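You operate a simulated robot arm through the tools that you are given. There is no shell and no other tool. Be economical: measure what you need, move in short steps, check, and stop when the job is done.

Carry out the task below with a simulated robot arm. There is one attempt and no reset: what you move stays moved.

Task
Ladle two ladles of hot soup into the yellow bowl.
Fine: the lid waits on the serving tray and ends seated on the pot; the ladle ends on its coaster; the other bowl stays empty. Hold the lid by its knob: pot and soup are hot and scald. Spill no more than 8 ml a pour or dip. China and glass break when dropped, knocked or squeezed. Drop and topple nothing.

It is judged by the outcome, as a careful person would: the job done as asked, and still so three seconds after it is handed in. It fails if anything else is knocked over, pushed out of place, dropped, spilled or broken. A push-on lid holds only when it is set on centred and level and pressed home; a screw cap is set on level and turned clockwise until tight.

Robot
A 6-joint arm with a two-finger parallel gripper, fixed in place. Base frame: the origin is at the foot of the arm, x ahead of it, y to its left, z up; the work surface is at about z = 0.752. Units: m, rad, N and s.
With the tool pointing down near the work surface it reaches from about 0.16 to 0.74 m from the base axis. Its first joint turns from -2.897 to 2.897 rad. Payload 3.91 kg.
Tool frame: the origin (TCP) lies between the finger pads and is the grasp point; the fingertips stand 0.03 m ahead of it; z points along the fingers, y is the line along which they close. Largest opening 0.11 m; finger width 0.02, thickness 0.01; the body of the gripper, 0.048 by 0.112 m, starts 0.055 m behind the TCP.
Orientation is that of the tool frame in the base frame, as a unit quaternion [x, y, z, w]. With the fingers straight down and closing along the base's y, the tool's x points along the base's -x, its y along +y and its z along -z.

Tools
- The arm moves only by the tool drive_tool. Its argument "deltas" is a list of rows, each an object of numbers (a shift or turn left out is 0, a gripper value left out holds the last): "tx", "ty", "tz": the shift along the tool's x, y, z in units of 500 mm (1.0 is 500 mm); "ax", "ay", "az": the turn, a rotation vector about the tool's x, y, z in units of 180 degrees (1.0 is 180 degrees); "hand": the gripper command, from -1 (fully open) to 1 (shut), values between in proportion. In form: [{"tx": .., "ty": .., "tz": .., "ax": .., "ay": .., "az": .., "hand": ..}, ...]. A call has 1 to 12 rows; each row is the pose to reach, as a shift and turn from the pose commanded when the call began, along the tool's axes at that moment. A call with a number of a shift or a turn outside -1 to 1 is refused whole. Each row takes 0.2 s and may step no farther than 0.05 m and 0.15 rad from the row before; otherwise, or with a gripper value out of range, the whole call is refused. Where a pose cannot be reached the arm comes as near as it can. A force on the tool above 40 N (or 10 N above the force at the start of the call, whichever is more), or a blocked arm, ends the call early, and 0.2 s more pass. The fingers move at their own pace (about 0.045 m/s each) and stop on an object; they squeeze with about 39 N. The grip force told is the motor's: it shows also when the fingers shut on nothing. Time passes only in rows, and 0.2 s behind the last, so rows that repeat a pose let the fingers close. The reply holds the time, the measured pose of the TCP, the force on the tool along the base axes, the opening and the grip force, in the units named above and with some noise.
- Cameras (640 x 400 px; columns grow to the right, rows downward): "scene" is fixed at [0.0505, -0.6493, 1.3861]; the picture's right is [0.88, -0.48, 0.00], its down [-0.26, -0.48, -0.84] and it looks along [0.40, 0.73, -0.55] (base axes); focal length 329 px, centre (320, 200). "wrist" rides on the gripper at [-0.036, 0, -0.057] in the tool frame; the picture's right is [0.00, -1.00, 0.00], its down [0.97, 0.00, -0.24] and it looks along [0.24, 0.00, 0.97] (tool axes); focal length 218 px, centre (320, 200).
- capture(camera): a new picture of that camera. The clock stands still meanwhile.
- raise_lower(by): slides the trunk up (or, below 0, down) by that many m; the arm rides with it, the base frame stays. It gives what a move gives, with no picture.
- pixel_to_xyz(camera, pixels): there is no depth. For up to 12 entries [column, row, z] of the newest picture of that camera ("zoom" is the newest enlarged one), the place [x, y] in the base frame at which the ray of that pixel passes the height z, good to about 0.003 m. The clock stands still meanwhile.
- enlarge(camera, box): a new picture of the part [left, top, right, bottom] of that camera's present view, enlarged. The clock stands still meanwhile.
- hand_in(): hands the job in; it is judged then, once.

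Keep the steps short. Do not move on a guess: measure, check each grasp and each placing, and mend mistakes. In all there are 80 turns and 46 pictures (those below and enlarged ones count). Leave the gripper open and the arm clear of the work at the hand-in unless told otherwise, and finish with a single line.

The tools are called after "Request:" as a command line: name --argument value ..., lists and objects as JSON in quotes. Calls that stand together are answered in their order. drive_tool: Moves the arm, as the interface text tells. Its arguments: {"type":"object","properties":{"deltas":{"type":"array","items":{"type":"object","properties":{"tx":{"type":"number"},"ty":{"type":"number"},"tz":{"type":"number"},"ax":{"type":"number"},"ay":{"type":"number"},"az":{"type":"number"},"hand":{"type":"number"}}}}},"required":["deltas"]} The other tools are called the same way: raise_lower (by) slides the trunk up or down; capture (camera) takes a picture; pixel_to_xyz (camera, pixels) gives the place at which the rays of pixels pass given heights; enlarge (camera, box) takes an enlarged picture of a part of a camera's view; hand_in () hands the job in.

At the start:

```text
time_s: 0.0
position: [0.4625, 0.0889, 1.1092]
orientation: [-0.001, 1.0, 0.001, 0.0]
contact_force: [-0.4, 0.1, 0.1]
grip_width: 0.1099
grip_force: 0.1
trunk travel left (down, up): [-0.525, 0.065]
```

scene: 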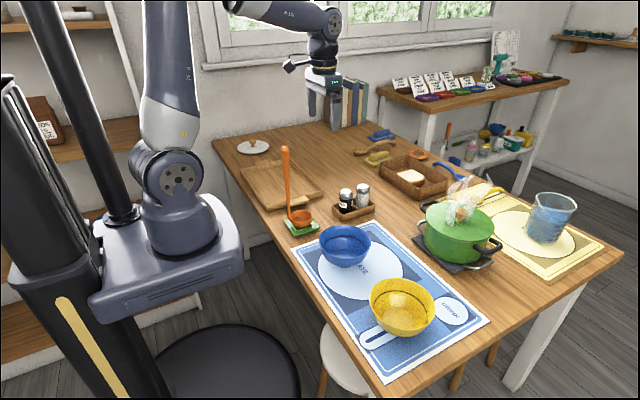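
wrist: 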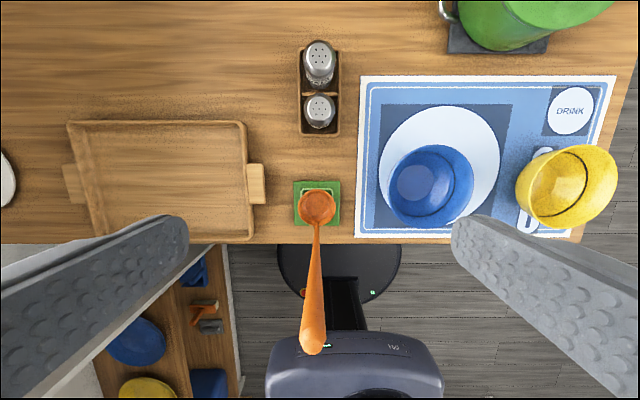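

I see the ladle standing upright at about (302,217), the green pot with a clear lid at (460,230) and the tray at (283,183). I'll enlarge the pot and the ladle to see their shapes.

Request:
enlarge --camera "scene" --box '[400, 160, 520, 280]'

Request:
enlarge --camera "scene" --box '[230, 130, 390, 250]'

```text
3.33 times, centred on (460, 220) of scene
```

zoom: 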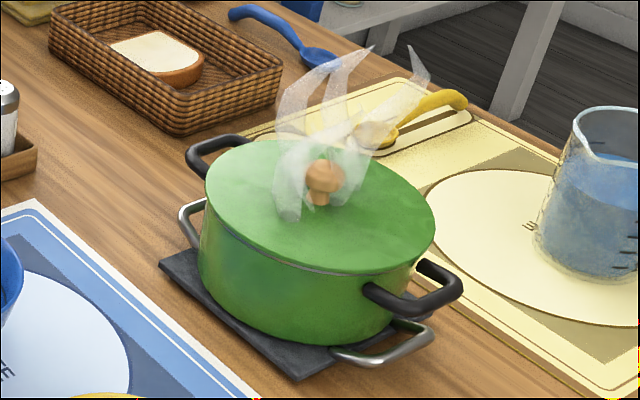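

```text
3.33 times, centred on (310, 190) of scene
```

zoom: 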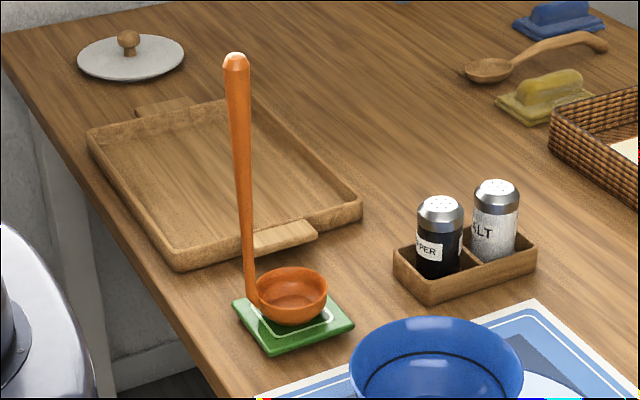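

Next I'll locate the main things with pixel rays. The knob is at about (461,212) and the pot's visible base at (455,268). I'm also measuring the ladle, the coaster, the bowls and the tray.

Request:
pixel_to_xyz --camera "scene" --pixels '[[461, 212, 0.88], [461, 212, 0.92], [304, 228, 0.757], [285, 149, 1.0], [285, 149, 1.05], [344, 262, 0.76], [402, 330, 0.76], [241, 170, 0.76], [325, 192, 0.76], [268, 208, 0.76], [460, 262, 0.76]]'

Request:
pixel_to_xyz --camera "wrist" --pixels '[[317, 204, 0.757], [313, 345, 1.0], [430, 188, 0.76], [428, 190, 0.8], [566, 186, 0.8], [160, 180, 0.757], [88, 182, 0.757], [246, 182, 0.757], [500, 45, 0.757], [318, 205, 0.79], [160, 122, 0.77], [160, 238, 0.77]]'

```text
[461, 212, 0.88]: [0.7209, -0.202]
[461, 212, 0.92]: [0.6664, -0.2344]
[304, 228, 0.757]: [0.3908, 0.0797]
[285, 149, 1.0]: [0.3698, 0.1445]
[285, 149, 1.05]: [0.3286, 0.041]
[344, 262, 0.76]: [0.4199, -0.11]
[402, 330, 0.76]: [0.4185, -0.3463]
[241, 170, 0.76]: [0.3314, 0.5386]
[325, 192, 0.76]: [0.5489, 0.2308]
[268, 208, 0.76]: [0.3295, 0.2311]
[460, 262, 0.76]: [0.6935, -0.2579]
```

```text
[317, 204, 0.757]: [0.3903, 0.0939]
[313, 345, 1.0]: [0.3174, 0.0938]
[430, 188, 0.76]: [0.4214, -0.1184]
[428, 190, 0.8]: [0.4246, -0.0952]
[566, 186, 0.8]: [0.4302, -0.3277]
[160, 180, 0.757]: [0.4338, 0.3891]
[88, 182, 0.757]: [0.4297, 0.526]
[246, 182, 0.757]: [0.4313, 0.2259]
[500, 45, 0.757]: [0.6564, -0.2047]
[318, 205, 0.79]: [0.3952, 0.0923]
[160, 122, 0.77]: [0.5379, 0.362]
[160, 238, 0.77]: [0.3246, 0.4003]
```

The ladle stands at about (0.393, 0.093), its handle top near (0.347, 0.094, 1.02), and the pot is near (0.69, −0.21). I'll move high over toward the pot and look down on the knob.

Request:
drive_tool --deltas '[{"tx": -0.04, "ty": -0.07}, {"tx": -0.08, "ty": -0.14}, {"tx": -0.12, "ty": -0.21}, {"tx": -0.16, "ty": -0.28}, {"tx": -0.2, "ty": -0.35}, {"tx": -0.24, "ty": -0.42}, {"tx": -0.28, "ty": -0.49}, {"tx": -0.32, "ty": -0.56}, {"tx": -0.36, "ty": -0.6}, {"tx": -0.38, "ty": -0.61}]'

Request:
capture --camera "wrist"

```text
time_s: 2.2
position: [0.6508, -0.2176, 1.1078]
orientation: [0.0, 1.0, 0.0, 0.0]
contact_force: [-0.1, 0.5, 0.2]
grip_width: 0.11
grip_force: 0.0
trunk travel left (down, up): [-0.525, 0.065]
```

```text
41 pictures are left
```

wrist: 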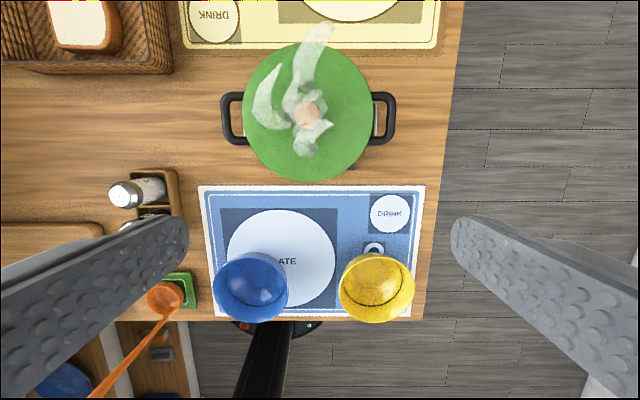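

The pot's lid is centred near (308,112) here, with the knob at about (307,113). I'll triangulate it at several heights against the scene rays.

Request:
pixel_to_xyz --camera "wrist" --pixels '[[307, 113, 0.88], [307, 113, 0.92], [242, 112, 0.86], [374, 112, 0.86], [308, 42, 0.86], [308, 182, 0.86], [376, 288, 0.81], [251, 287, 0.81], [339, 288, 0.82], [414, 288, 0.82], [376, 254, 0.82], [376, 322, 0.79]]'

Request:
pixel_to_xyz --camera "scene" --pixels '[[461, 206, 0.88], [461, 206, 0.9], [461, 206, 0.92], [425.4, 211, 0.86], [495, 225, 0.86], [460, 241, 0.86], [460, 201, 0.86]]'

```text
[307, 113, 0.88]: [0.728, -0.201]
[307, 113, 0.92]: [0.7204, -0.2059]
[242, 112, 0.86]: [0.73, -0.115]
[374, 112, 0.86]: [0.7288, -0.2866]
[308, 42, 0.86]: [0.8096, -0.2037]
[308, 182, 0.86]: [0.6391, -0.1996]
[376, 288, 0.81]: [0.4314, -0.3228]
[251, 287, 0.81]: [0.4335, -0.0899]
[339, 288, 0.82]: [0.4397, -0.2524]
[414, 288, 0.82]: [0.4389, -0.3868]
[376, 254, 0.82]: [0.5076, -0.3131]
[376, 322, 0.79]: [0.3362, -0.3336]
```

```text
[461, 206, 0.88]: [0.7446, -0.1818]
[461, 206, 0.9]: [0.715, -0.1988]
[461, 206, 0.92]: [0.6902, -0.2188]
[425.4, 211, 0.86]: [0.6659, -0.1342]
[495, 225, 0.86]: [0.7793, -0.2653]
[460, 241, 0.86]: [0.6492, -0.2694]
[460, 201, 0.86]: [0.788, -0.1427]
```

The knob top comes out at about (0.724, −0.202, 0.893), about 0.75 m out, which is near the reach limit. I'll test that reach while still high and check the pose.

Request:
drive_tool --deltas '[{"tx": -0.07, "ty": 0.03}, {"tx": -0.146, "ty": 0.03}, {"tx": -0.146, "ty": 0.03, "tz": 0.08}, {"tx": -0.146, "ty": 0.03, "tz": 0.16}, {"tx": -0.146, "ty": 0.03, "tz": 0.16}]'

Request:
capture --camera "wrist"

Request:
capture --camera "scene"

```text
time_s: 3.4
position: [0.7146, -0.1989, 1.0268]
orientation: [0.0, 1.0, 0.0, 0.0]
contact_force: [0.0, 0.3, 0.1]
grip_width: 0.1099
grip_force: 0.0
out of reach, approached as far as the arm can: row 2, 3, 4, 5
trunk travel left (down, up): [-0.525, 0.065]
```

```text
40 pictures are left
```

wrist: 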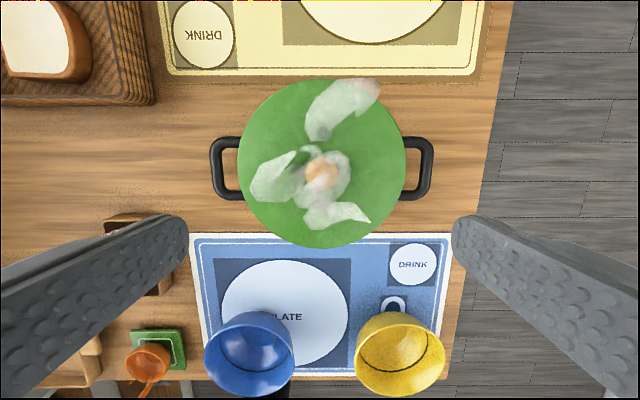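

```text
39 pictures are left
```

scene: 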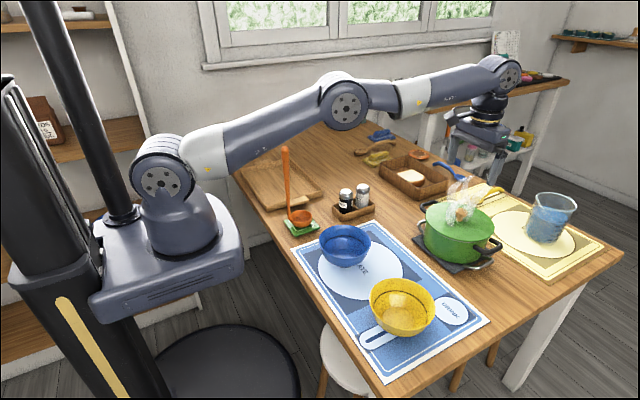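

The arm stopped at 0.742 m here, and lower down it may get a bit more. I'll refine the knob position from this closer view, where it is at (322,172).

Request:
pixel_to_xyz --camera "wrist" --pixels '[[322, 172, 0.87], [322, 172, 0.89], [238, 164, 0.86], [406, 164, 0.86], [322, 80, 0.86], [322, 248, 0.86]]'

Request:
enlarge --camera "wrist" --box '[270, 120, 370, 220]'

Request:
enlarge --camera "scene" --box '[430, 180, 490, 220]'

```text
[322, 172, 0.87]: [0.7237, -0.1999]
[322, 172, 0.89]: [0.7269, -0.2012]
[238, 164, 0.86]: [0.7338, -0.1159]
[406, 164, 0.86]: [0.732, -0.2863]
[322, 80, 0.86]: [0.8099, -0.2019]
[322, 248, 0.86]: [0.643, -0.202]
```

```text
4.00 times, centred on (320, 170) of wrist
```

zoom: 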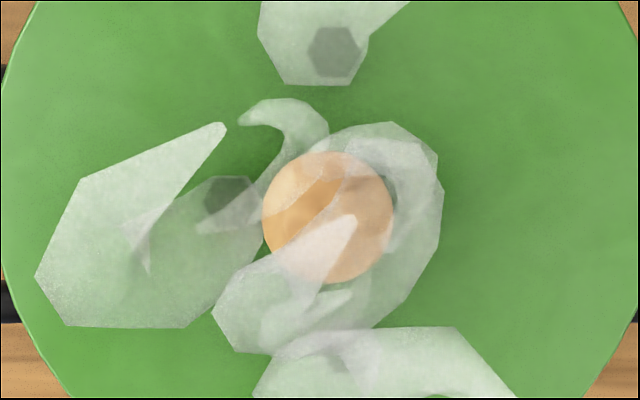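

```text
10.00 times, centred on (460, 200) of scene
```

zoom: 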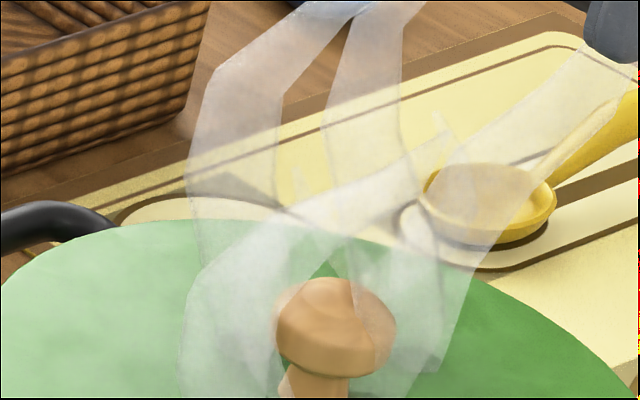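

The knob cap centre is about (0.7245, −0.201, 0.88) and roughly 30 mm wide. I'll check the lid-surface height at the stem foot, about (460,221), before lowering.

Request:
pixel_to_xyz --camera "scene" --pixels '[[460, 221, 0.84], [460, 221, 0.86], [461, 208, 0.88], [461, 208, 0.9], [461.5, 217, 0.86], [461.5, 217, 0.88]]'

Request:
drive_tool --deltas '[{"tz": 0.08}, {"tx": -0.01, "ty": -0.004, "tz": 0.14}, {"tx": -0.025, "ty": -0.004, "tz": 0.18}, {"tx": -0.025, "ty": -0.004, "tz": 0.18}]'

```text
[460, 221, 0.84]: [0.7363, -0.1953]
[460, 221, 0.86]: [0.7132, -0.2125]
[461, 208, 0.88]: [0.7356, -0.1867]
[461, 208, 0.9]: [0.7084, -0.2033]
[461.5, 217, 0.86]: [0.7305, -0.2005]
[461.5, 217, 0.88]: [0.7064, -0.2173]
```

```text
time_s: 4.4
position: [0.727, -0.2012, 0.9358]
orientation: [0.0, 1.0, -0.001, 0.0]
contact_force: [-0.3, -0.4, -0.4]
grip_width: 0.1101
grip_force: 0.1
trunk travel left (down, up): [-0.525, 0.065]
```

I reached (0.727, −0.201, 0.936). The lid surface is at about 0.850 and the knob spans about 0.865–0.888. I'll lower slowly to TCP 0.888 and close on the knob.

Request:
drive_tool --deltas '[{"tx": 0.004, "tz": 0.04}, {"tx": 0.004, "tz": 0.08}, {"tx": 0.004, "tz": 0.096}, {"tx": 0.004, "tz": 0.096}]'

Request:
enlarge --camera "scene" --box '[410, 140, 530, 260]'

```text
time_s: 5.4
position: [0.7252, -0.201, 0.8887]
orientation: [0.0, 1.0, 0.0, 0.0]
contact_force: [-0.2, -0.3, -0.2]
grip_width: 0.1099
grip_force: 0.1
trunk travel left (down, up): [-0.525, 0.065]
```

```text
3.33 times, centred on (470, 200) of scene
```

zoom: 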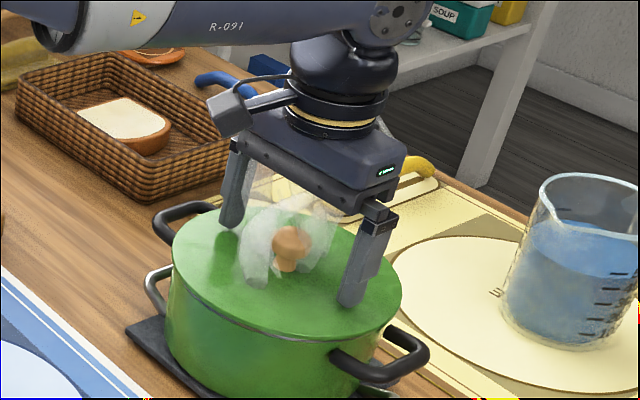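

The fingers straddle the knob and no contact force shows. I'll close now.

Request:
drive_tool --deltas '[{"hand": 1}, {"hand": 1}, {"hand": 1}, {"hand": 1}, {"hand": 1}, {"hand": 1}, {"hand": 1}]'

Request:
enlarge --camera "scene" --box '[410, 140, 530, 260]'

```text
time_s: 7.0
position: [0.7238, -0.2004, 0.8875]
orientation: [-0.001, 1.0, 0.0, 0.0]
contact_force: [0.7, 0.2, 0.5]
grip_width: 0.0305
grip_force: 38.8
trunk travel left (down, up): [-0.525, 0.065]
```

```text
3.33 times, centred on (470, 200) of scene
```

zoom: 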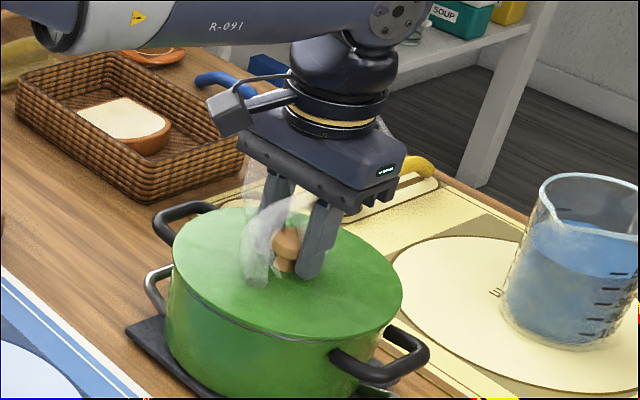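

The knob is held at 30.5 mm with 39 N. I'll lift slowly straight up and watch the force.

Request:
drive_tool --deltas '[{"tz": -0.01}, {"tz": -0.03}, {"tz": -0.06}, {"tz": -0.1}, {"tz": -0.15}, {"tz": -0.2}]'

Request:
capture --camera "scene"

```text
time_s: 8.4
position: [0.7206, -0.1997, 0.9889]
orientation: [0.0, 1.0, 0.0, 0.001]
contact_force: [-0.1, 0.1, 0.0]
grip_width: 0.0001
grip_force: 37.6
out of reach, approached as far as the arm can: row 6
trunk travel left (down, up): [-0.525, 0.065]
```

```text
34 pictures are left
```

scene: 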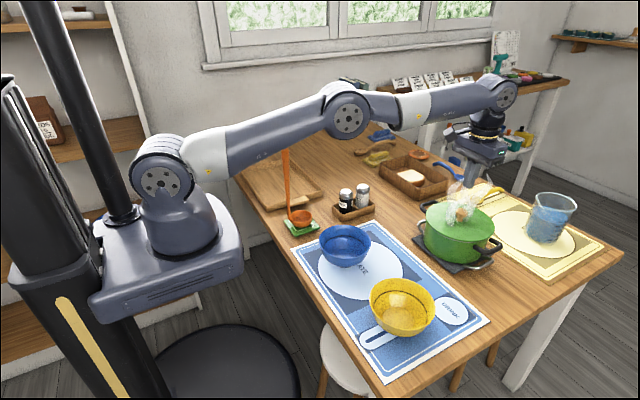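

The width reads 0, so the knob slipped out and the lid stayed on the pot. I'll look closely at the knob's shape and the lid's state.

Request:
enlarge --camera "scene" --box '[430, 195, 490, 235]'

Request:
enlarge --camera "wrist" --box '[220, 60, 420, 260]'

```text
10.00 times, centred on (460, 215) of scene
```

zoom: 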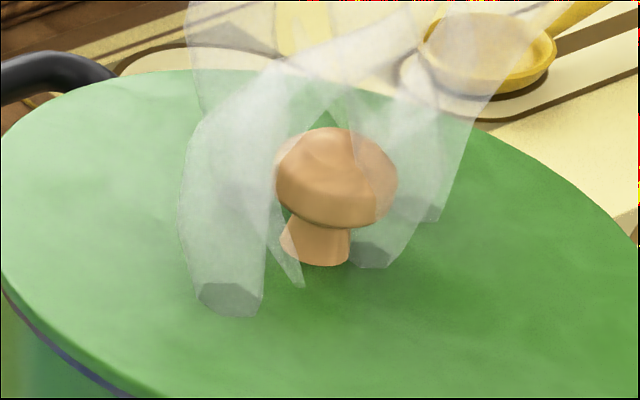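

```text
2.00 times, centred on (320, 160) of wrist
```

zoom: 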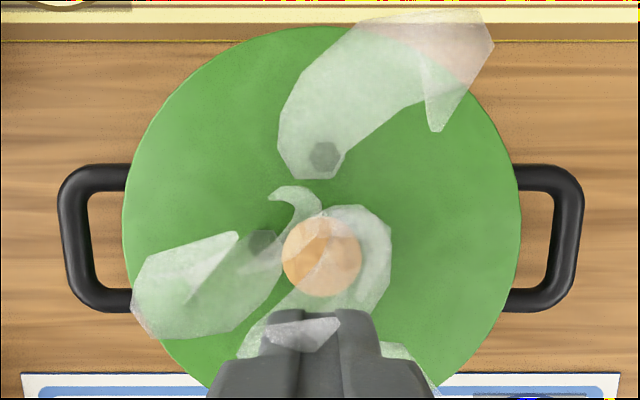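

The lid is undisturbed. The knob is a mushroom, widest at about z 0.873 and with its underside at about 0.866, so I held it with only the fingertips. I'll open, go down so the tips sit just above the lid, and regrip lower.

Request:
drive_tool --deltas '[{"hand": -0.2}, {"hand": -0.2}, {"hand": -0.2}, {"hand": -0.2}, {"tz": 0.07}, {"tx": -0.008, "ty": -0.0026, "tz": 0.14}, {"tx": -0.008, "ty": -0.0026, "tz": 0.18}, {"tx": -0.008, "ty": -0.0026, "tz": 0.2}, {"tx": -0.008, "ty": -0.0026, "tz": 0.208}, {"tx": -0.008, "ty": -0.0026, "tz": 0.213}, {"tx": -0.008, "ty": -0.0026, "tz": 0.213}]'

Request:
enlarge --camera "scene" --box '[430, 180, 490, 220]'

```text
time_s: 10.8
position: [0.7252, -0.2011, 0.8853]
orientation: [0.0, 1.0, -0.001, 0.003]
contact_force: [-0.2, 0.9, 22.1]
grip_width: 0.0662
grip_force: 0.0
trunk travel left (down, up): [-0.525, 0.065]
```

```text
10.00 times, centred on (460, 200) of scene
```

zoom: 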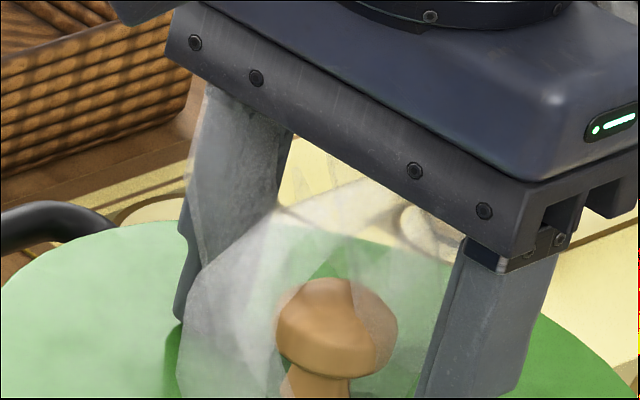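

The tips rest on the lid (22 N at TCP 0.885), so its surface is at about 0.855. I'll ease off to just clear it, grip, then lift only a few millimetres and read the force.

Request:
drive_tool --deltas '[{"tz": -0.004}, {"tz": -0.008}, {"tz": -0.008, "hand": 1}, {"tz": -0.008, "hand": 1}, {"tz": -0.008, "hand": 1}, {"tz": -0.008, "hand": 1}, {"tz": -0.008, "hand": 1}, {"tz": -0.008, "hand": 1}]'

Request:
drive_tool --deltas '[{"tz": -0.004}, {"tz": -0.008}]'

```text
time_s: 12.6
position: [0.7247, -0.2009, 0.8849]
orientation: [0.0, 1.0, 0.001, 0.0]
contact_force: [-2.2, -0.5, 1.2]
grip_width: 0.0303
grip_force: 39.4
trunk travel left (down, up): [-0.525, 0.065]
```

```text
time_s: 13.2
position: [0.725, -0.2008, 0.8898]
orientation: [0.0, 1.0, 0.0, -0.001]
contact_force: [-0.1, 0.2, -1.3]
grip_width: 0.0304
grip_force: 39.1
trunk travel left (down, up): [-0.525, 0.065]
```

I moved up about 5 mm with the grip unchanged and little force. I need to see whether the lid came with it.

Request:
enlarge --camera "scene" --box '[400, 180, 520, 260]'

```text
5.00 times, centred on (460, 220) of scene
```

zoom: 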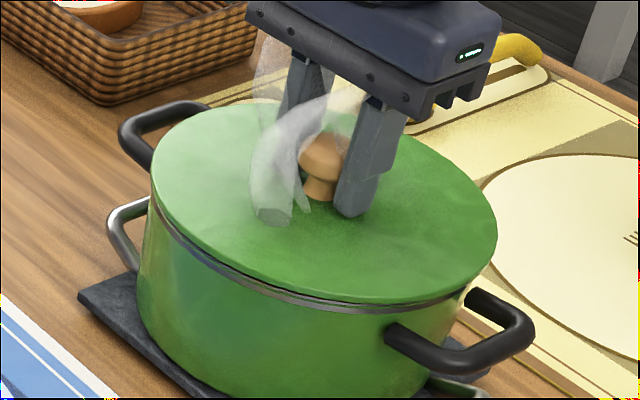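

A gap shows under the lid rim, so it is lifting with a light load. I'll continue slowly.

Request:
drive_tool --deltas '[{"tz": -0.004}, {"tz": -0.008}, {"tz": -0.012}, {"tz": -0.016}, {"tz": -0.02}, {"tz": -0.024}]'

Request:
enlarge --camera "scene" --box '[400, 180, 520, 260]'

```text
time_s: 14.6
position: [0.7258, -0.2014, 0.9022]
orientation: [0.0, 1.0, 0.0, -0.001]
contact_force: [-0.5, 0.2, -3.1]
grip_width: 0.0303
grip_force: 39.3
trunk travel left (down, up): [-0.525, 0.065]
```

```text
5.00 times, centred on (460, 220) of scene
```

zoom: 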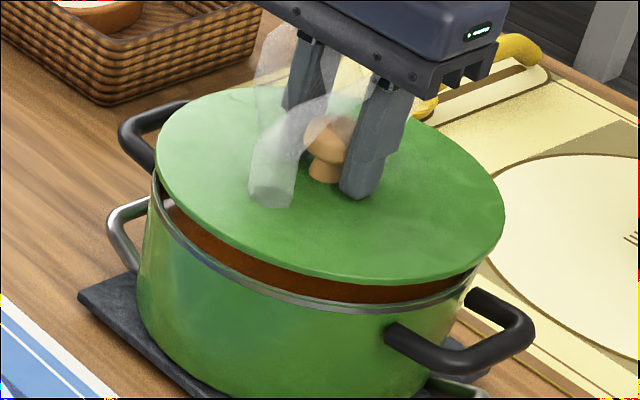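

The lid is held and level, at about 3 N. I'll lift to about 0.95 and measure the tray's rim corners in the scene view (240,170), (291,158), (322,191), (267,206).

Request:
drive_tool --deltas '[{"tz": -0.012}, {"tz": -0.028}, {"tz": -0.046}, {"tz": -0.064}, {"tz": -0.082}, {"tz": -0.1}]'

Request:
enlarge --camera "scene" --box '[225, 145, 335, 215]'

```text
time_s: 16.0
position: [0.7257, -0.202, 0.9512]
orientation: [0.0, 1.0, 0.0, 0.0]
contact_force: [-1.1, 0.1, -1.9]
grip_width: 0.0301
grip_force: 39.4
trunk travel left (down, up): [-0.525, 0.065]
```

```text
5.71 times, centred on (280, 180) of scene
```

zoom: 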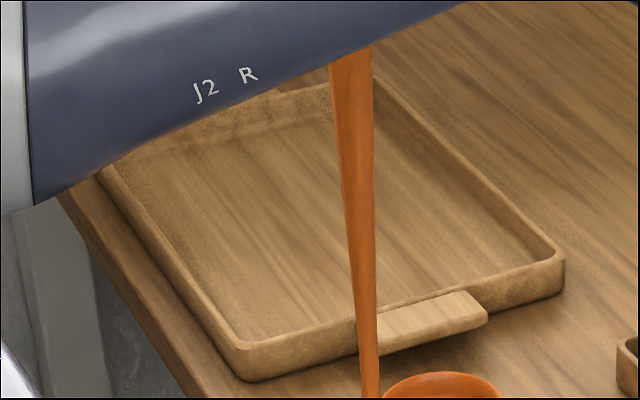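

I'll measure the tray edges in this zoom: the outer base corners, the inner rim corners and the floor's far edge.

Request:
pixel_to_xyz --camera "zoom" --pixels '[[245, 382, 0.752], [562, 292, 0.752], [245, 340, 0.775], [549, 252, 0.775], [391, 85, 0.775], [105, 172, 0.775], [540, 247, 0.758], [345, 118, 0.758], [400, 108, 0.758], [237, 350, 0.775], [565, 258, 0.775]]'

Request:
drive_tool --deltas '[{"tx": 0.05, "ty": 0.05, "tz": -0.03}, {"tx": 0.1, "ty": 0.1, "tz": -0.06}, {"tx": 0.15, "ty": 0.15, "tz": -0.09}, {"tx": 0.2, "ty": 0.22, "tz": -0.12}, {"tx": 0.23, "ty": 0.3, "tz": -0.12}, {"tx": 0.26, "ty": 0.38, "tz": -0.12}, {"tx": 0.29, "ty": 0.46, "tz": -0.12}, {"tx": 0.32, "ty": 0.54, "tz": -0.12}]'

```text
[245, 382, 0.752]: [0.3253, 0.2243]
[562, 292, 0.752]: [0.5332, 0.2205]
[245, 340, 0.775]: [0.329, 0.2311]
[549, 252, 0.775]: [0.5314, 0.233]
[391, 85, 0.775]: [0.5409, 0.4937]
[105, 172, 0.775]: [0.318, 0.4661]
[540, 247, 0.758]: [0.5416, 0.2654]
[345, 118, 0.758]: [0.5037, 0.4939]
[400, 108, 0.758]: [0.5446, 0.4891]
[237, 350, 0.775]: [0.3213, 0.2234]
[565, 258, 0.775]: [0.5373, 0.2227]
```

```text
time_s: 17.8
position: [0.5643, 0.0693, 1.0104]
orientation: [0.0, 1.0, 0.0, 0.001]
contact_force: [0.5, -0.7, -1.6]
grip_width: 0.0305
grip_force: 38.8
trunk travel left (down, up): [-0.525, 0.065]
```

The tray's interior spans about x 0.33–0.53 and y 0.235–0.5. Its centre is about (0.430, 0.365). I'll carry the lid over there and look at its underside height.

Request:
drive_tool --deltas '[{"tx": 0.02, "ty": 0.08}, {"tx": 0.05, "ty": 0.16}, {"tx": 0.09, "ty": 0.24}, {"tx": 0.13, "ty": 0.32}, {"tx": 0.17, "ty": 0.4}, {"tx": 0.21, "ty": 0.48}, {"tx": 0.25, "ty": 0.55}, {"tx": 0.268, "ty": 0.592}, {"tx": 0.268, "ty": 0.592, "tz": 0.08}, {"tx": 0.268, "ty": 0.592, "tz": 0.16}, {"tx": 0.268, "ty": 0.592, "tz": 0.24}, {"tx": 0.268, "ty": 0.592, "tz": 0.24}]'

Request:
enlarge --camera "scene" --box '[215, 100, 345, 215]'

```text
time_s: 20.4
position: [0.4311, 0.3652, 0.8908]
orientation: [0.0, 1.0, 0.0, -0.001]
contact_force: [-0.7, 0.3, -1.8]
grip_width: 0.0302
grip_force: 39.4
trunk travel left (down, up): [-0.525, 0.065]
```

```text
3.48 times, centred on (280, 158) of scene
```

zoom: 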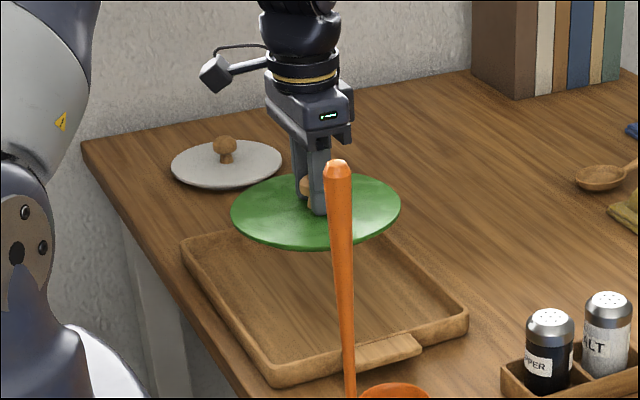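

The lid is level over the tray. I'll lower to about 0.81 and then feel for contact.

Request:
drive_tool --deltas '[{"tz": 0.05}, {"tz": 0.1}, {"tz": 0.14}, {"tz": 0.156}, {"tz": 0.16}]'

Request:
enlarge --camera "scene" --box '[215, 130, 335, 215]'

```text
time_s: 21.6
position: [0.4312, 0.3659, 0.8118]
orientation: [0.0, 1.0, 0.0, -0.001]
contact_force: [0.7, 0.2, -1.7]
grip_width: 0.0303
grip_force: 39.1
trunk travel left (down, up): [-0.525, 0.065]
```

```text
4.71 times, centred on (275, 172) of scene
```

zoom: 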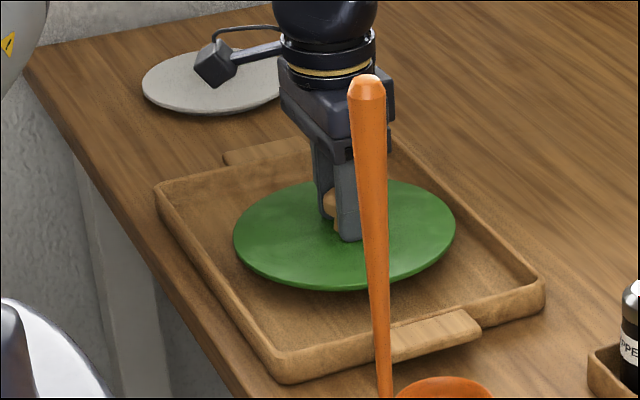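

The lid is well inside the tray walls. I'll step down 2 mm at a time and watch the force.

Request:
drive_tool --deltas '[{"tz": 0.004}, {"tz": 0.008}, {"tz": 0.012}, {"tz": 0.016}]'

Request:
drive_tool --deltas '[{"tz": 0.004}, {"tz": 0.008}]'

```text
time_s: 22.6
position: [0.4313, 0.3651, 0.8026]
orientation: [0.0, 1.0, 0.0, 0.0]
contact_force: [0.5, -0.3, -1.3]
grip_width: 0.0303
grip_force: 38.8
trunk travel left (down, up): [-0.525, 0.065]
```

```text
time_s: 23.2
position: [0.4319, 0.3649, 0.8012]
orientation: [0.0, 1.0, 0.0, 0.001]
contact_force: [-1.2, -1.6, 11.3]
grip_width: 0.0302
grip_force: 39.0
trunk travel left (down, up): [-0.525, 0.065]
```

The lid has landed (11 N at TCP 0.801). I'll ease off 1.5 mm, open and rise clear.

Request:
drive_tool --deltas '[{"tz": -0.004, "hand": 1}, {"tz": -0.004, "hand": 0.3}, {"tz": -0.004, "hand": 0}, {"tz": -0.004, "hand": -0.3}, {"tz": -0.004, "hand": -0.3}, {"tz": -0.004, "hand": -0.3}, {"tz": -0.06}, {"tz": -0.14}, {"tz": -0.24}, {"tz": -0.34}, {"tz": -0.44}]'

Request:
capture --camera "wrist"

```text
time_s: 25.6
position: [0.431, 0.3638, 1.0191]
orientation: [0.0, 1.0, 0.0, 0.0]
contact_force: [0.1, 0.4, -0.8]
grip_width: 0.072
grip_force: 0.0
trunk travel left (down, up): [-0.525, 0.065]
```

```text
25 pictures are left
```

wrist: 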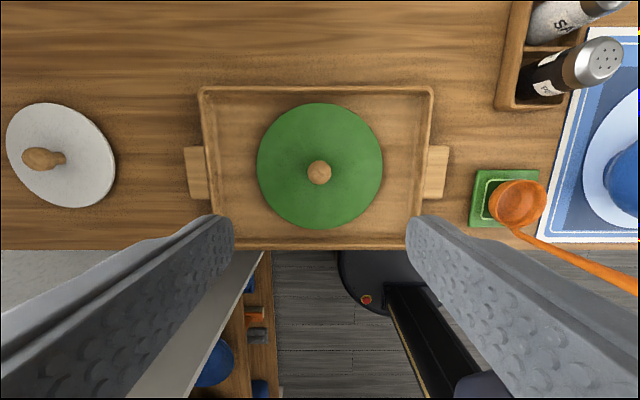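

The lid lies inside the tray with its knob at (319,172). Next I'll raise and move over the ladle handle to measure it.

Request:
drive_tool --deltas '[{"tz": -0.1}, {"tz": -0.2}, {"tz": -0.22, "ty": -0.08}, {"tz": -0.22, "ty": -0.17}, {"tz": -0.22, "ty": -0.26, "tx": 0.02}, {"tz": -0.22, "ty": -0.35, "tx": 0.04}, {"tz": -0.22, "ty": -0.44, "tx": 0.06}, {"tz": -0.22, "ty": -0.5, "tx": 0.1}, {"tz": -0.22, "ty": -0.54, "tx": 0.13}, {"tz": -0.22, "ty": -0.54, "tx": 0.13}]'

Request:
capture --camera "wrist"

Request:
enlarge --camera "scene" --box '[240, 130, 340, 240]'

```text
time_s: 27.8
position: [0.3657, 0.0933, 1.1291]
orientation: [0.0, 1.0, -0.001, 0.0]
contact_force: [0.0, -0.1, 0.5]
grip_width: 0.0716
grip_force: 0.0
trunk travel left (down, up): [-0.525, 0.065]
```

```text
24 pictures are left
```

wrist: 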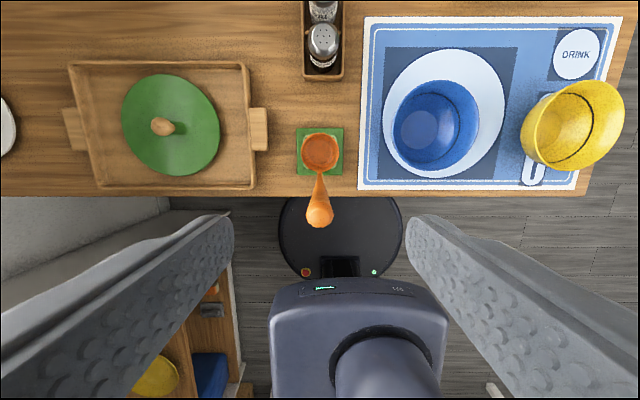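

```text
3.64 times, centred on (290, 185) of scene
```

zoom: 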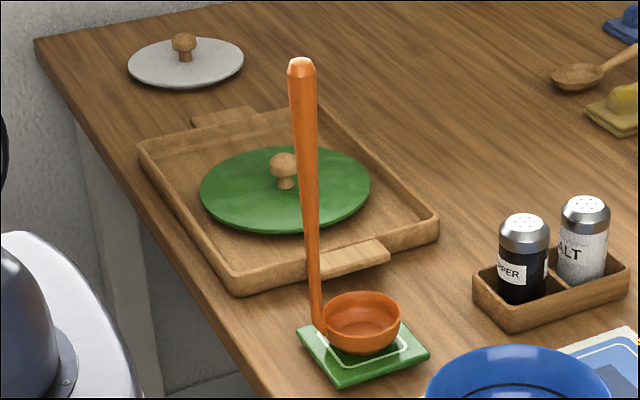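

The handle end is at wrist (320,214) and zoom (301,68), and the bowl rim is at wrist (320,152). I'll triangulate both.

Request:
pixel_to_xyz --camera "wrist" --pixels '[[320, 213, 1.0], [320, 213, 1.02], [320, 213, 1.04], [302, 152, 0.795], [339, 152, 0.795], [320, 134, 0.795], [320, 170, 0.795], [298, 128, 0.76], [343, 175, 0.76]]'

Request:
pixel_to_xyz --camera "zoom" --pixels '[[301, 66, 1.0], [301, 66, 1.02], [301, 66, 1.04], [305, 150, 0.95], [305, 150, 0.98], [362, 322, 0.795], [315, 325, 0.78], [363, 382, 0.755]]'

```text
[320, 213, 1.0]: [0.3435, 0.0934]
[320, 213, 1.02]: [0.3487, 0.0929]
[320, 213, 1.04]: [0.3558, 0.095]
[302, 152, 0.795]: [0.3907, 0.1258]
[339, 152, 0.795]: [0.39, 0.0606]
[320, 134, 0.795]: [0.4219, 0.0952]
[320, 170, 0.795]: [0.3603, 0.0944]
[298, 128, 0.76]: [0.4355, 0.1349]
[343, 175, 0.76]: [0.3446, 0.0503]
```

```text
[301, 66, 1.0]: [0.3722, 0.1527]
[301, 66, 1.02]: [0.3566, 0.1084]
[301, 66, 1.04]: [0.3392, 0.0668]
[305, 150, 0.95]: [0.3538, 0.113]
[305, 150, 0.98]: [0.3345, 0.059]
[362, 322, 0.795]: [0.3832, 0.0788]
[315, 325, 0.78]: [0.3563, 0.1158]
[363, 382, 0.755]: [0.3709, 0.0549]
```

The handle is near-vertical: top at (0.351, 0.094, 1.027), bowl rim centre at (0.391, 0.094, 0.795). I'll straddle it with TCP at z 0.985, leaving about 13 mm under the palm.

Request:
drive_tool --deltas '[{"tx": 0.029, "ty": 0.001}, {"tx": 0.029, "ty": 0.001, "tz": 0.06}, {"tx": 0.029, "ty": 0.001, "tz": 0.12}, {"tx": 0.029, "ty": 0.001, "tz": 0.18}, {"tx": 0.029, "ty": 0.001, "tz": 0.24}, {"tx": 0.029, "ty": 0.001, "tz": 0.288}, {"tx": 0.029, "ty": 0.001, "tz": 0.288}]'

Request:
capture --camera "wrist"

Request:
enlarge --camera "scene" --box '[240, 120, 340, 240]'

```text
time_s: 29.4
position: [0.3517, 0.0966, 0.9852]
orientation: [0.001, 1.0, 0.0, 0.0]
contact_force: [0.5, -0.4, -0.7]
grip_width: 0.0714
grip_force: 0.1
trunk travel left (down, up): [-0.525, 0.065]
```

```text
22 pictures are left
```

wrist: 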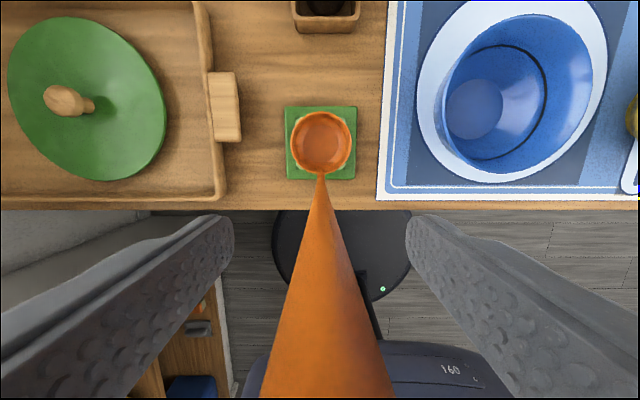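

```text
3.33 times, centred on (290, 180) of scene
```

zoom: 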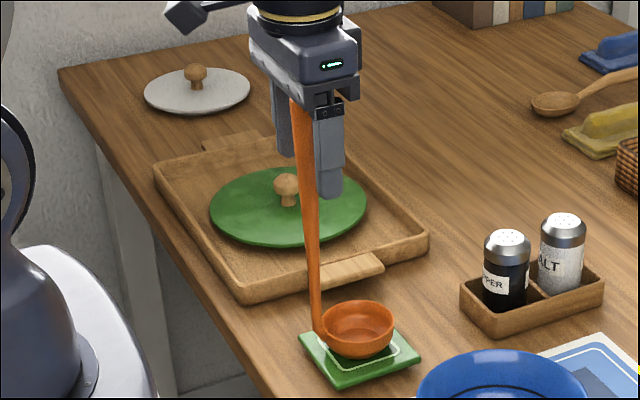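

The handle is between the fingers, slightly to −y. I'll shift 2 mm and close gently in steps.

Request:
drive_tool --deltas '[{"ty": -0.004}, {"ty": -0.004, "hand": 0.3}, {"ty": -0.004, "hand": 0.5}, {"ty": -0.004, "hand": 0.6}, {"ty": -0.004, "hand": 0.7}, {"ty": -0.004, "hand": 1}, {"ty": -0.004, "hand": 1}, {"ty": -0.004, "hand": 1}]'

Request:
enlarge --camera "wrist" --box '[240, 80, 400, 180]'

```text
time_s: 31.2
position: [0.3512, 0.0938, 0.9849]
orientation: [0.0, 1.0, 0.0, 0.0]
contact_force: [-0.1, -0.2, 0.8]
grip_width: 0.0216
grip_force: 39.2
trunk travel left (down, up): [-0.525, 0.065]
```

```text
4.00 times, centred on (320, 130) of wrist
```

zoom: 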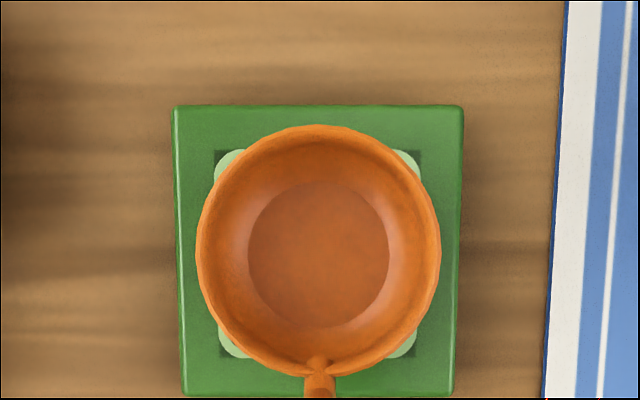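

The handle is held at 21.6 mm with the bowl centred on the coaster. I'll take the bowl's offset from this view, and then lift slowly.

Request:
pixel_to_xyz --camera "zoom" --pixels '[[318, 250, 0.795], [196, 250, 0.795], [441, 250, 0.795], [318, 125, 0.795], [318, 372, 0.795], [172, 250, 0.76], [464, 250, 0.76], [318, 105, 0.76], [318, 396, 0.76]]'

Request:
drive_tool --deltas '[{"tz": -0.004}, {"tz": -0.01}, {"tz": -0.02}, {"tz": -0.04}, {"tz": -0.07}, {"tz": -0.11}, {"tz": -0.15}, {"tz": -0.19}, {"tz": -0.22}, {"tz": -0.22}]'

Request:
capture --camera "scene"

```text
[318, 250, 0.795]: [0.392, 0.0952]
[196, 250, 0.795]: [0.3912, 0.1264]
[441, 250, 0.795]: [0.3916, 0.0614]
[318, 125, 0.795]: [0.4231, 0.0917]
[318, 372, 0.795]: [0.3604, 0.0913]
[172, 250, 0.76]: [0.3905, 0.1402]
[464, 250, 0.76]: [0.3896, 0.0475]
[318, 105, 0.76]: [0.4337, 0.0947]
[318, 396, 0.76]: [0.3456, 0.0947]
```

```text
time_s: 33.4
position: [0.3518, 0.0926, 1.0959]
orientation: [0.0, 1.0, 0.001, 0.0]
contact_force: [-0.2, 0.1, -1.4]
grip_width: 0.0216
grip_force: 38.4
trunk travel left (down, up): [-0.525, 0.065]
```

```text
19 pictures are left
```

scene: 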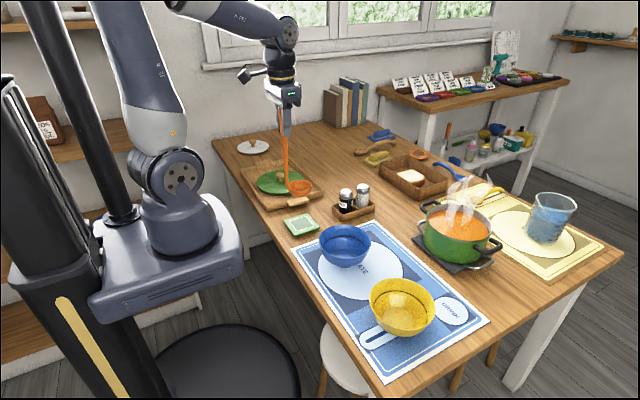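

The ladle is lifted (about 1.3 N) and the pot shows orange soup. The bowl sits 0.041 ahead of the TCP and its rim 0.19 below. I'll carry it to just over the pot.

Request:
drive_tool --deltas '[{"tz": -0.05}, {"tx": -0.06, "ty": -0.054, "tz": -0.05}, {"tx": -0.12, "ty": -0.108, "tz": -0.05}, {"tx": -0.18, "ty": -0.162, "tz": -0.05}, {"tx": -0.24, "ty": -0.216, "tz": -0.05}, {"tx": -0.3, "ty": -0.27, "tz": -0.05}, {"tx": -0.36, "ty": -0.324, "tz": -0.05}, {"tx": -0.42, "ty": -0.378, "tz": -0.05}, {"tx": -0.48, "ty": -0.432, "tz": -0.05}, {"tx": -0.54, "ty": -0.486, "tz": -0.05}, {"tx": -0.6, "ty": -0.54, "tz": -0.05}, {"tx": -0.65, "ty": -0.587, "tz": -0.05}]'

Request:
capture --camera "wrist"

Request:
enlarge --camera "scene" --box '[390, 130, 530, 270]'

```text
time_s: 36.0
position: [0.6774, -0.1992, 1.1191]
orientation: [0.0, 1.0, 0.001, -0.002]
contact_force: [-0.2, 0.1, -0.9]
grip_width: 0.021
grip_force: 39.3
trunk travel left (down, up): [-0.525, 0.065]
```

```text
18 pictures are left
```

wrist: 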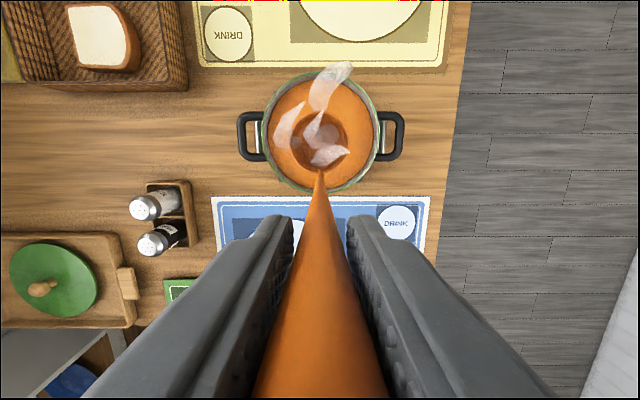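

```text
2.86 times, centred on (460, 200) of scene
```

zoom: 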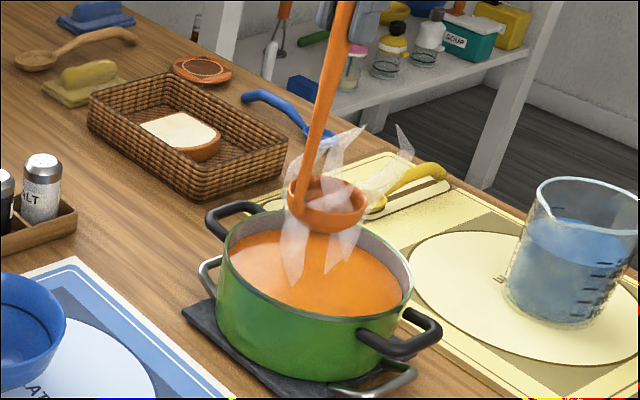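

The bowl is over the pot's middle. I'll estimate the soup level from the near soup edge (zoom (315,315)) and the rim, and recheck the pot centre from the rim in the wrist view.

Request:
pixel_to_xyz --camera "zoom" --pixels '[[313, 315, 0.8], [313, 315, 0.82], [313, 315, 0.84], [313, 328, 0.85], [222, 238, 0.85], [410, 290, 0.85], [320, 210, 0.85]]'

Request:
pixel_to_xyz --camera "wrist" --pixels '[[258, 132, 0.85], [381, 132, 0.85], [320, 73, 0.85], [320, 193, 0.85], [267, 132, 0.83], [374, 132, 0.83], [321, 140, 0.93]]'

```text
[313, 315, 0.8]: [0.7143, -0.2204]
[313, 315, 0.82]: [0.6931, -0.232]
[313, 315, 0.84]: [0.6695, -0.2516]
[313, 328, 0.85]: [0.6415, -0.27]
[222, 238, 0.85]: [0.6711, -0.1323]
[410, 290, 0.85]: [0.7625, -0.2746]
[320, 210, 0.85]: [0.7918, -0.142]
```

```text
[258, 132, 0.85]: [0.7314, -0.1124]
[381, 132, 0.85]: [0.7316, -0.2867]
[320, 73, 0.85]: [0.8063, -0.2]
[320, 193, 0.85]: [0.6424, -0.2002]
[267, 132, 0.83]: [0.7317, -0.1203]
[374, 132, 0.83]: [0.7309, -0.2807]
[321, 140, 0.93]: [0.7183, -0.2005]
```

The pot centre is (0.725, −0.200), its rim is at about 0.84 and the soup lies roughly 12 mm below that. I'll lower slowly to TCP 1.02 and look.

Request:
drive_tool --deltas '[{"tx": -0.01, "tz": 0.03}, {"tx": -0.01, "tz": 0.06}, {"tx": -0.01, "tz": 0.09}, {"tx": -0.01, "tz": 0.11}, {"tx": -0.01, "tz": 0.13}, {"tx": -0.01, "tz": 0.145}, {"tx": -0.01, "tz": 0.16}, {"tx": -0.01, "tz": 0.175}, {"tx": -0.01, "tz": 0.187}, {"tx": -0.01, "tz": 0.2}]'

Request:
enlarge --camera "scene" --box '[400, 150, 520, 270]'

```text
time_s: 38.2
position: [0.6811, -0.1998, 1.0206]
orientation: [0.0, 1.0, 0.0, 0.0]
contact_force: [0.4, 0.6, -0.9]
grip_width: 0.0213
grip_force: 38.7
trunk travel left (down, up): [-0.525, 0.065]
```

```text
3.33 times, centred on (460, 210) of scene
```

zoom: 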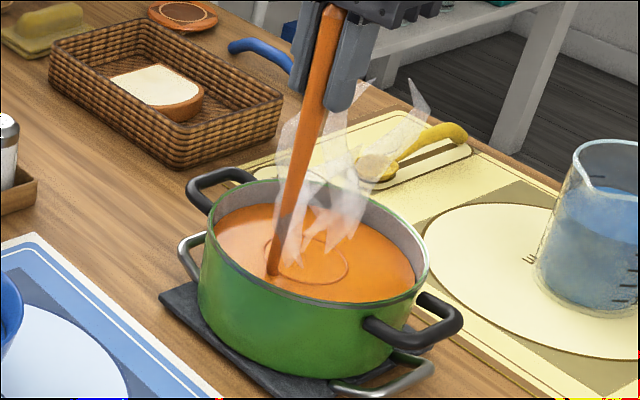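

The rim is just level with the soup, seen as a ring at about (310,265). I'll go 11 mm deeper, pause, then lift slowly and look.

Request:
drive_tool --deltas '[{"tz": 0.008}, {"tz": 0.016}, {"tz": 0.022}, {"tz": 0.022}, {"tz": 0.022}, {"tz": 0.022}, {"tz": 0.01}, {"tz": -0.002}, {"tz": -0.014}, {"tz": -0.026}, {"tz": -0.04}, {"tz": -0.056}]'

Request:
drive_tool --deltas '[{"tz": -0.016}, {"tz": -0.034}, {"tz": -0.054}, {"tz": -0.076}, {"tz": -0.1}, {"tz": -0.12}, {"tz": -0.13}, {"tz": -0.13}, {"tz": -0.13}, {"tz": -0.13}]'

Request:
capture --camera "scene"

```text
time_s: 40.8
position: [0.681, -0.1983, 1.0494]
orientation: [-0.001, 1.0, 0.0, 0.0]
contact_force: [-0.1, -0.4, -2.0]
grip_width: 0.0215
grip_force: 39.5
trunk travel left (down, up): [-0.525, 0.065]
```

```text
time_s: 43.0
position: [0.6814, -0.1997, 1.1141]
orientation: [0.0, 1.0, 0.0, 0.0]
contact_force: [0.2, 0.3, -1.7]
grip_width: 0.0215
grip_force: 39.5
trunk travel left (down, up): [-0.525, 0.065]
```

```text
15 pictures are left
```

scene: 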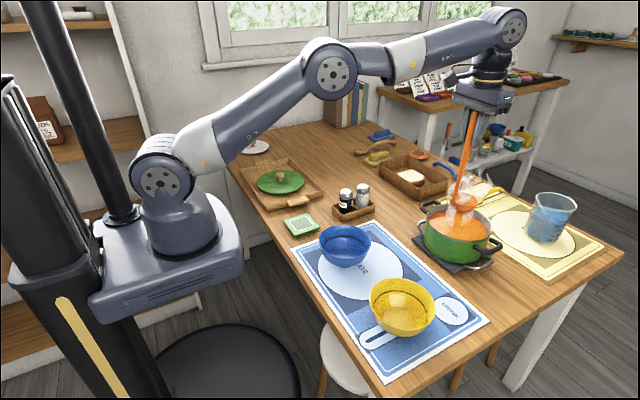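

The load rose by about 0.6 N, so the ladle is full. I'll carry it smoothly and high to over the yellow bowl and measure the bowl from above.

Request:
drive_tool --deltas '[{"tx": 0.012, "ty": -0.005}, {"tx": 0.041, "ty": -0.018}, {"tx": 0.087, "ty": -0.039}, {"tx": 0.145, "ty": -0.065}, {"tx": 0.21, "ty": -0.094}, {"tx": 0.279, "ty": -0.125}, {"tx": 0.349, "ty": -0.156}, {"tx": 0.419, "ty": -0.187}, {"tx": 0.483, "ty": -0.216}, {"tx": 0.535, "ty": -0.239}, {"tx": 0.57, "ty": -0.255}, {"tx": 0.582, "ty": -0.26}]'

Request:
capture --camera "wrist"

Request:
enlarge --camera "scene" --box '[310, 170, 470, 350]'

```text
time_s: 45.6
position: [0.3894, -0.3303, 1.1136]
orientation: [0.001, 1.0, 0.0, 0.0]
contact_force: [-0.7, 0.4, -1.2]
grip_width: 0.0215
grip_force: 39.1
trunk travel left (down, up): [-0.525, 0.065]
```

```text
14 pictures are left
```

wrist: 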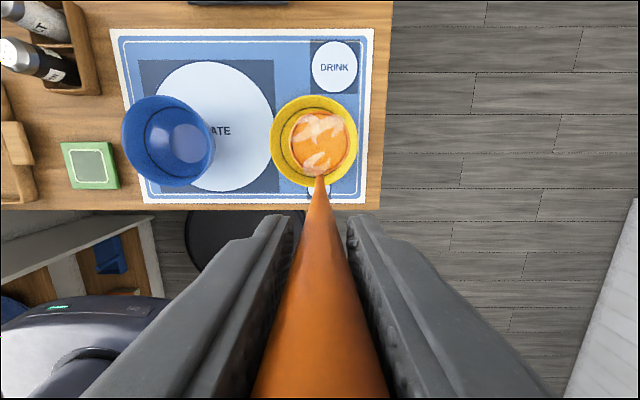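

```text
2.22 times, centred on (390, 260) of scene
```

zoom: 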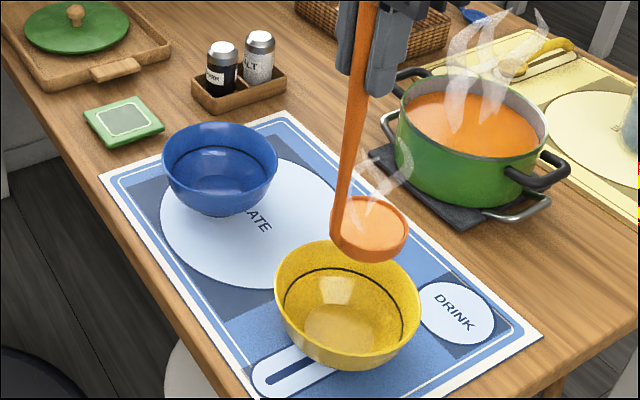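

The ladle is full to the brim, so it must stay upright. I'll measure both bowls' rims in both views to get their heights.

Request:
pixel_to_xyz --camera "wrist" --pixels '[[270, 141, 0.82], [358, 141, 0.82], [314, 95, 0.82], [314, 188, 0.82], [270, 141, 0.84], [358, 141, 0.84], [314, 95, 0.84], [314, 188, 0.84], [122, 135, 0.82], [215, 141, 0.82], [168, 95, 0.82], [168, 187, 0.82]]'

Request:
pixel_to_xyz --camera "zoom" --pixels '[[275, 283, 0.82], [420, 312, 0.82], [275, 283, 0.84], [420, 312, 0.84], [346, 296, 0.82], [346, 296, 0.84], [162, 157, 0.82], [278, 165, 0.82], [220, 160, 0.82], [220, 160, 0.84]]'

```text
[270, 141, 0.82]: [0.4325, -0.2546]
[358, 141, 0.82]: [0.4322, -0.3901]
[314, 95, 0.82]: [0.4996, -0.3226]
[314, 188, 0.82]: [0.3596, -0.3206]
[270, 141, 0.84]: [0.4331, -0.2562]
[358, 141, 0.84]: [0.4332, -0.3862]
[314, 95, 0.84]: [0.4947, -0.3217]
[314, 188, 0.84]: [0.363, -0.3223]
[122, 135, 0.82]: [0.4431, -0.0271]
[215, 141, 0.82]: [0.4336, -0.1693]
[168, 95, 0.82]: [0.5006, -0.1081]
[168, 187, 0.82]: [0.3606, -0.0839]
```

```text
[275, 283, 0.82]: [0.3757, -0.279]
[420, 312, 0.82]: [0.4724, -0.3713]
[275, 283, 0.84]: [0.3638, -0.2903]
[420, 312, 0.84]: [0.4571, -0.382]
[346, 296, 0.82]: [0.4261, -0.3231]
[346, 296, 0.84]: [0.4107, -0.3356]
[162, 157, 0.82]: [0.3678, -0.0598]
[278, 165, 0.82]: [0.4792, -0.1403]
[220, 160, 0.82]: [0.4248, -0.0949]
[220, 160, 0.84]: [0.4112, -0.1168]
```

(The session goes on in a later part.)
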